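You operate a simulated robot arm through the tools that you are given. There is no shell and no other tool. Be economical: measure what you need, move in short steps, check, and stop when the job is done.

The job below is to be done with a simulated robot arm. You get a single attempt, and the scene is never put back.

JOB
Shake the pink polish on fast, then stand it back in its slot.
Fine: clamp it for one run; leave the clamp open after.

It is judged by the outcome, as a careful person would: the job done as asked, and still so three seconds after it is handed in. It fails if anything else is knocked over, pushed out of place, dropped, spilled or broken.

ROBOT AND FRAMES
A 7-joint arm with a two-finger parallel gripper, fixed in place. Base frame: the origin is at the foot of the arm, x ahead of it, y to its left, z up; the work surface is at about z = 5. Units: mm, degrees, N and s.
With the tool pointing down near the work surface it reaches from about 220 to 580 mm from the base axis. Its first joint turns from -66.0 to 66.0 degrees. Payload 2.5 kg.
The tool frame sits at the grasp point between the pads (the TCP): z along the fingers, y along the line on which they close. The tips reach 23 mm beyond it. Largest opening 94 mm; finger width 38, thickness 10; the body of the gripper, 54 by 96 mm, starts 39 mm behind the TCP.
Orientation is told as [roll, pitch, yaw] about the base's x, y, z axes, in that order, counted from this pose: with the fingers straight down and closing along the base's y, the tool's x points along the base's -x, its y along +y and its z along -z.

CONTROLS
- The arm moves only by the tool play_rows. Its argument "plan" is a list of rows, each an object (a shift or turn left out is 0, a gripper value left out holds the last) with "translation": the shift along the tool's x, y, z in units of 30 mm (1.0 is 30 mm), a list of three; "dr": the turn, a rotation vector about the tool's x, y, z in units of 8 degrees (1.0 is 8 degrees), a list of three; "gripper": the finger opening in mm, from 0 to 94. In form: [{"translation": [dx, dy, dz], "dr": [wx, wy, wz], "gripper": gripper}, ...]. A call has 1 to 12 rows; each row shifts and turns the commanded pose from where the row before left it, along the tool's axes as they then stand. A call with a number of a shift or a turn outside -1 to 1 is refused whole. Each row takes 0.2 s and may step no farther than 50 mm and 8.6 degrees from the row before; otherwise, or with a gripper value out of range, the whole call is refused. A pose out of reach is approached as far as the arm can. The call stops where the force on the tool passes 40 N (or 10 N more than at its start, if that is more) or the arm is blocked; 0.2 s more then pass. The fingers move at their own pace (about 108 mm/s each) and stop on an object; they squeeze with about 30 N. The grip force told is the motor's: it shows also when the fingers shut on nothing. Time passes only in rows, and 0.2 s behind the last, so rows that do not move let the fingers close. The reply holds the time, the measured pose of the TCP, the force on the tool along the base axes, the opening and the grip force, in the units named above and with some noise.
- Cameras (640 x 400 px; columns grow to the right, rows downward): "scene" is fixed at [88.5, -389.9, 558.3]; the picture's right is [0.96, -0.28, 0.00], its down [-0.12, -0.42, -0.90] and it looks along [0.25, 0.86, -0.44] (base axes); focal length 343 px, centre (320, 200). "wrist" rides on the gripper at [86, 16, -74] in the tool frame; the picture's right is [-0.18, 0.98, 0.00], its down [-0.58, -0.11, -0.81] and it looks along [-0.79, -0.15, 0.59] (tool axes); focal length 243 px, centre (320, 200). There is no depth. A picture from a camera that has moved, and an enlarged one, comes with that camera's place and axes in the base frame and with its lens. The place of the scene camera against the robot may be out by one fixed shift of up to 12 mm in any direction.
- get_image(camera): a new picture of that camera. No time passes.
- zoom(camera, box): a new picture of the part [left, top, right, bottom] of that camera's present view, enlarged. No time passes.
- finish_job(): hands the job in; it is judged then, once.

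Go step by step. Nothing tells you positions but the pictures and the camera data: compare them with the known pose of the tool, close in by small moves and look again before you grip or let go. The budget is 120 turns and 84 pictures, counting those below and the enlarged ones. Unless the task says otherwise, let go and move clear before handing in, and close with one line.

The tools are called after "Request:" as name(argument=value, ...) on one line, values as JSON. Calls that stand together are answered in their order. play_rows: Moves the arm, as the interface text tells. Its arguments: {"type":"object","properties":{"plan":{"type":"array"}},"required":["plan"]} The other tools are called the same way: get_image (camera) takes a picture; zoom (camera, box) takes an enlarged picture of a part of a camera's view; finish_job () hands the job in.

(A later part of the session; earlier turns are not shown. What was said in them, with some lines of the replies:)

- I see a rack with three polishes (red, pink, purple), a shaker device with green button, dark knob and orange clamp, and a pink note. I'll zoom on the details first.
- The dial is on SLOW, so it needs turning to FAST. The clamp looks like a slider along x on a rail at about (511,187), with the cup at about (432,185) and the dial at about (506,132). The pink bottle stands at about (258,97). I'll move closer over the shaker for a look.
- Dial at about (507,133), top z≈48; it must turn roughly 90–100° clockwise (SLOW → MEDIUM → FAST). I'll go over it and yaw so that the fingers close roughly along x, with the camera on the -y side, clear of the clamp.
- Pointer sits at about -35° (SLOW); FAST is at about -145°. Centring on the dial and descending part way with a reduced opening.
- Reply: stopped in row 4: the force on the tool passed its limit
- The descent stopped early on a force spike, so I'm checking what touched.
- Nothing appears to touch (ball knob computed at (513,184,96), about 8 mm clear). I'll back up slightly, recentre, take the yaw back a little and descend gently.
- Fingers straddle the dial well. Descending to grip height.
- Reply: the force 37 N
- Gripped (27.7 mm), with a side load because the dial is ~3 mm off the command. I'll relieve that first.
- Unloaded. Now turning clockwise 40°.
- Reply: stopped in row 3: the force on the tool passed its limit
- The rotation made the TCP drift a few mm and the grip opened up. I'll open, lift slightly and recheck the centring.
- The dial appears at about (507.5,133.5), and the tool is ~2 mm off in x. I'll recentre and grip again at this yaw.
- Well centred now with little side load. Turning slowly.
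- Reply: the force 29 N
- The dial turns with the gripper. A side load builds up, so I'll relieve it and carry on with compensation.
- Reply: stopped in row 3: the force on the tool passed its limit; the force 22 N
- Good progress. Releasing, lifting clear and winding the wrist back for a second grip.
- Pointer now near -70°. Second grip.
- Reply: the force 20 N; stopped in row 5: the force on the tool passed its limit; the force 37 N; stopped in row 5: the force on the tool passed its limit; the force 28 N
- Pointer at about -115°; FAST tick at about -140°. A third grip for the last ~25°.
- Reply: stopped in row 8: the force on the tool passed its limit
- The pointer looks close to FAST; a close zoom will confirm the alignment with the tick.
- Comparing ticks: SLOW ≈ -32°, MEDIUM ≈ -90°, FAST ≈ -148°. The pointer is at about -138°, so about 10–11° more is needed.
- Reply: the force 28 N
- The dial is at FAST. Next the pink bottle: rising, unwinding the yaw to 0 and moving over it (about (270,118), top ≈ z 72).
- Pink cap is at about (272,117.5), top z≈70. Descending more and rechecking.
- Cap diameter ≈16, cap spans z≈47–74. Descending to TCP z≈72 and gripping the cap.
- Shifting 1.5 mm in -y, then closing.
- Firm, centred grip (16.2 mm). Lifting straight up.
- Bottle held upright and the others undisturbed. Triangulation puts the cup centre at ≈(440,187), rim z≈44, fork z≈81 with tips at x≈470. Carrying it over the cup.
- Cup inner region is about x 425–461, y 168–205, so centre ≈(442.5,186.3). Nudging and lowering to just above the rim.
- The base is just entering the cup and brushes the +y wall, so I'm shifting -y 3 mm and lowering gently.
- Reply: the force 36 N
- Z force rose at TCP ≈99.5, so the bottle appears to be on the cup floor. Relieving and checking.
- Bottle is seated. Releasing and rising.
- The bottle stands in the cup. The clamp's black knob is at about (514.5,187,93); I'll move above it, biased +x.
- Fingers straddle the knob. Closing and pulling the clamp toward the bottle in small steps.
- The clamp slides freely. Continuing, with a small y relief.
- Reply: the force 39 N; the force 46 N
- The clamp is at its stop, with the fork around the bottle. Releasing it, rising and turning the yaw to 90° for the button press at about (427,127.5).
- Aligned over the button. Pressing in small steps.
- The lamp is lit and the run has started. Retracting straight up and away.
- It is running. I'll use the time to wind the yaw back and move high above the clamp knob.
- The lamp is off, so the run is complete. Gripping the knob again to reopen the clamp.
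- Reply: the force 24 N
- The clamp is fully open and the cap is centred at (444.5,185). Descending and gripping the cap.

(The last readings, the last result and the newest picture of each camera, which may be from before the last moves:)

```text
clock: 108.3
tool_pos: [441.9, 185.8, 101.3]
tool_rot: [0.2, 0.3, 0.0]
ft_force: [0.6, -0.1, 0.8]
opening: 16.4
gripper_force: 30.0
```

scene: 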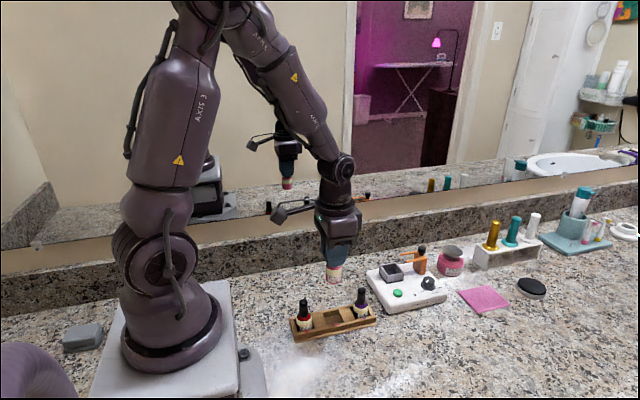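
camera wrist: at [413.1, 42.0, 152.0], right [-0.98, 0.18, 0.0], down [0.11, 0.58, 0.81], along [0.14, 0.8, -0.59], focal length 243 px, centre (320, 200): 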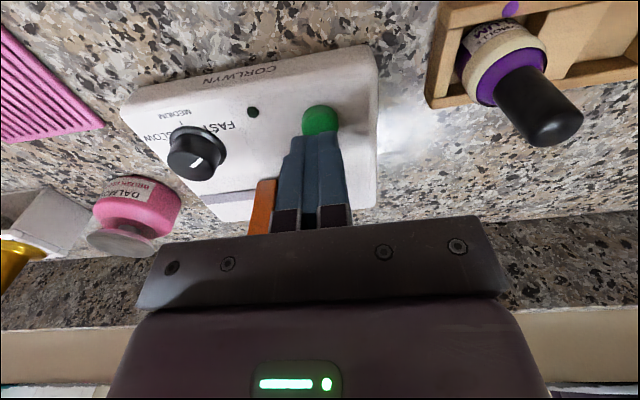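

Request:
play_rows(plan=[{"translation": [0, 0, -0.3]}, {"translation": [0, 0, -0.6]}, {"translation": [0, 0, -0.9]}, {"translation": [0, 0, -0.9]}, {}])

Request:
play_rows(plan=[{"translation": [0.5, -0.2, 0]}, {"translation": [0.8, -0.33, 0]}, {"translation": [0.85, -0.34, 0]}, {"translation": [0.85, -0.34, 0]}, {"translation": [0.85, -0.34, 0]}, {"translation": [0.85, -0.34, 0]}, {"translation": [0.6, -0.25, 0]}, {"translation": [0.4, -0.17, 0]}, {}, {}, {}])

```text
clock: 109.5
tool_pos: [442.4, 186.4, 181.9]
tool_rot: [0.2, 0.3, -0.1]
ft_force: [-0.1, -0.6, 0.1]
opening: 16.4
gripper_force: 30.0
```

```text
clock: 112.0
tool_pos: [272.4, 117.3, 182.0]
tool_rot: [0.2, 0.2, -0.1]
ft_force: [-1.0, -0.9, -0.7]
opening: 16.2
gripper_force: 29.8
```

Request:
play_rows(plan=[{"translation": [0.02, -0.03, 0.8]}, {"translation": [0, 0, 0.9]}, {"translation": [0, 0, 0.7]}, {}, {}])

Request:
zoom(camera="wrist", box=[240, 0, 400, 150])

Request:
zoom(camera="scene", box=[280, 250, 390, 350])

```text
clock: 113.2
tool_pos: [272.5, 115.2, 110.7]
tool_rot: [0.1, 0.3, 0.0]
ft_force: [0.8, -0.7, -1.7]
opening: 16.6
gripper_force: 29.8
```

```text
2.67 times, centred on (320, 75) of wrist
camera zoom: at [185.9, 132.9, 185.4], right [0.18, 0.98, 0.0], down [0.58, -0.11, 0.8], along [0.79, -0.15, -0.6], focal length 647 px, centre (320, 533)
```

zoom: 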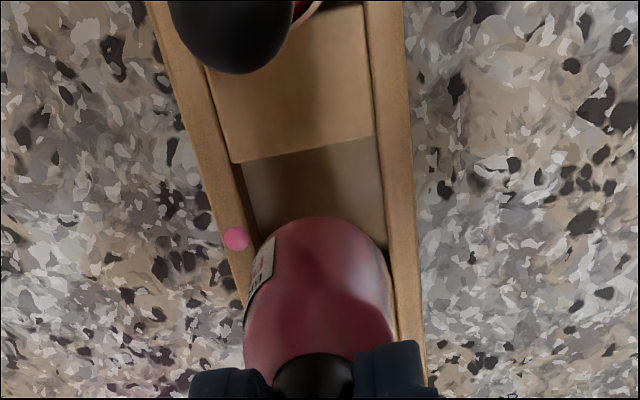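

```text
4.00 times, centred on (335, 300) of scene
camera zoom: at [88.5, -389.9, 558.3], right [0.96, -0.28, 0.0], down [-0.12, -0.42, -0.9], along [0.25, 0.86, -0.44], focal length 1372 px, centre (260, -200)
```

zoom: 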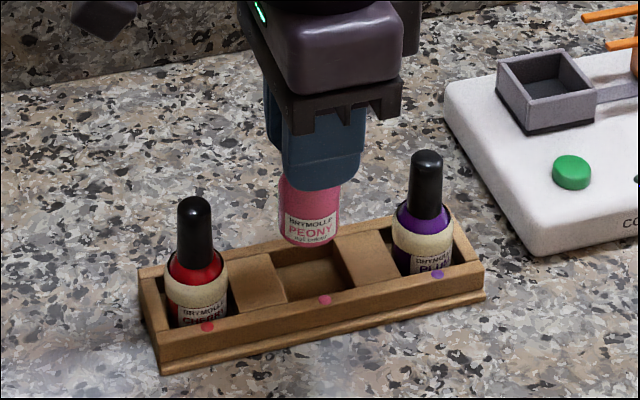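

Aligned over the slot. Lowering gently.

Request:
play_rows(plan=[{"translation": [0, 0.01, 0.35]}, {}, {"translation": [0, 0, 0.35]}, {}, {"translation": [0, 0, 0.25]}, {}, {"translation": [0, 0, 0.15]}, {}])

Request:
play_rows(plan=[{"translation": [0, 0, 0.07]}, {}])

```text
clock: 115.0
tool_pos: [272.3, 116.7, 78.1]
tool_rot: [0.2, 0.3, 0.0]
ft_force: [-0.3, 0.0, 0.2]
opening: 16.5
gripper_force: 29.8
```

```text
clock: 115.5
tool_pos: [271.4, 116.6, 75.5]
tool_rot: [0.2, 0.2, 0.0]
ft_force: [0.7, 0.4, 0.7]
opening: 16.5
gripper_force: 30.3
```

Request:
play_rows(plan=[{"translation": [0, 0, 0.05]}, {}])

Request:
play_rows(plan=[{"translation": [0, 0, 0.04]}, {}])

```text
clock: 116.2
tool_pos: [270.6, 116.6, 73.7]
tool_rot: [0.3, 0.2, 0.0]
ft_force: [0.4, 0.5, -0.5]
opening: 16.4
gripper_force: 29.5
```

```text
clock: 116.8
tool_pos: [272.4, 115.9, 72.8]
tool_rot: [0.2, 0.2, 0.0]
ft_force: [-0.5, -0.2, -0.2]
opening: 16.6
gripper_force: 29.7
```

Request:
play_rows(plan=[{"translation": [0, 0, 0.04]}, {}])

Request:
zoom(camera="scene", box=[280, 250, 390, 350])

```text
clock: 117.3
tool_pos: [271.4, 114.4, 71.9]
tool_rot: [0.2, 0.2, 0.1]
ft_force: [-0.1, 0.2, -1.2]
opening: 16.6
gripper_force: 29.9
```

```text
4.00 times, centred on (335, 300) of scene
camera zoom: at [88.5, -389.9, 558.3], right [0.96, -0.28, 0.0], down [-0.12, -0.42, -0.9], along [0.25, 0.86, -0.44], focal length 1372 px, centre (260, -200)
```

zoom: 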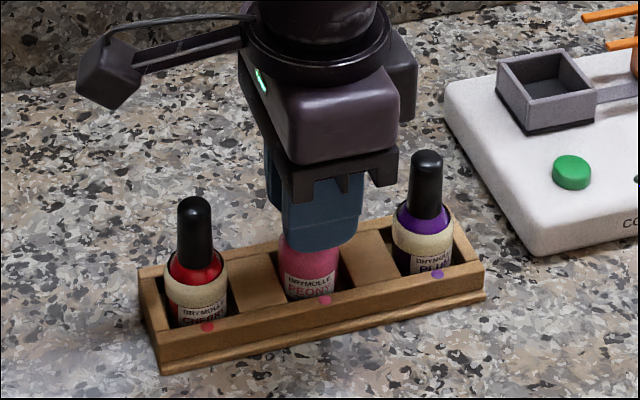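

Request:
play_rows(plan=[{"translation": [0, 0.02, 0.04]}, {}])

Request:
play_rows(plan=[{"translation": [0, 0, 0.04]}, {}])

```text
clock: 118.0
tool_pos: [271.9, 116.0, 69.3]
tool_rot: [0.2, 0.3, 0.1]
ft_force: [-0.9, -0.1, -0.6]
opening: 16.5
gripper_force: 30.2
```

```text
clock: 118.5
tool_pos: [271.3, 116.9, 68.9]
tool_rot: [0.2, 0.3, 0.0]
ft_force: [-2.8, -1.6, 12.1]
opening: 16.5
gripper_force: 29.9
```

The bottle is on the slot floor. Releasing and rising straight up.

Request:
play_rows(plan=[{"gripper": 32}, {}, {}, {"translation": [0, 0, -0.4]}, {"translation": [0, 0, -0.8]}, {"translation": [0, 0, -0.9]}, {"translation": [0, 0, -1]}, {"translation": [0, 0, -1]}, {}])

Request:
zoom(camera="scene", box=[270, 220, 470, 345])

```text
clock: 120.5
tool_pos: [273.8, 118.2, 192.9]
tool_rot: [0.2, 0.4, 0.0]
ft_force: [0.8, 0.5, 0.2]
opening: 32.2
gripper_force: 0.1
```

```text
3.20 times, centred on (370, 282) of scene
camera zoom: at [88.4, -389.9, 558.3], right [0.96, -0.28, 0.0], down [-0.12, -0.42, -0.9], along [0.25, 0.86, -0.44], focal length 1097 px, centre (160, -64)
```

zoom: 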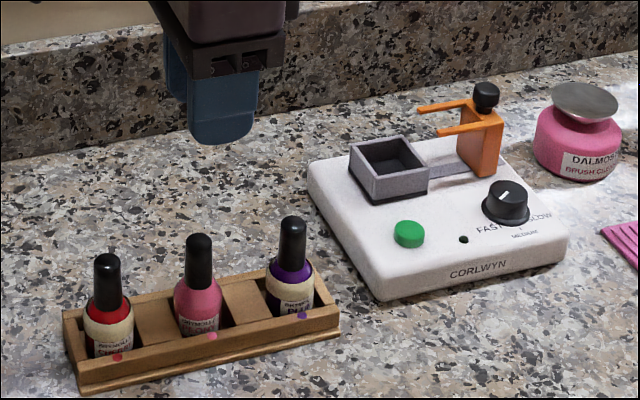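

The pink bottle is upright in its slot. The clamp is open, the shaker is off, and nothing else looks disturbed, so I'm handing in.

Request:
finish_job()

```text
The job is handed in.
```

The pink polish had one clamped run on FAST and is back standing in its slot; I left the clamp open and the dial on FAST.
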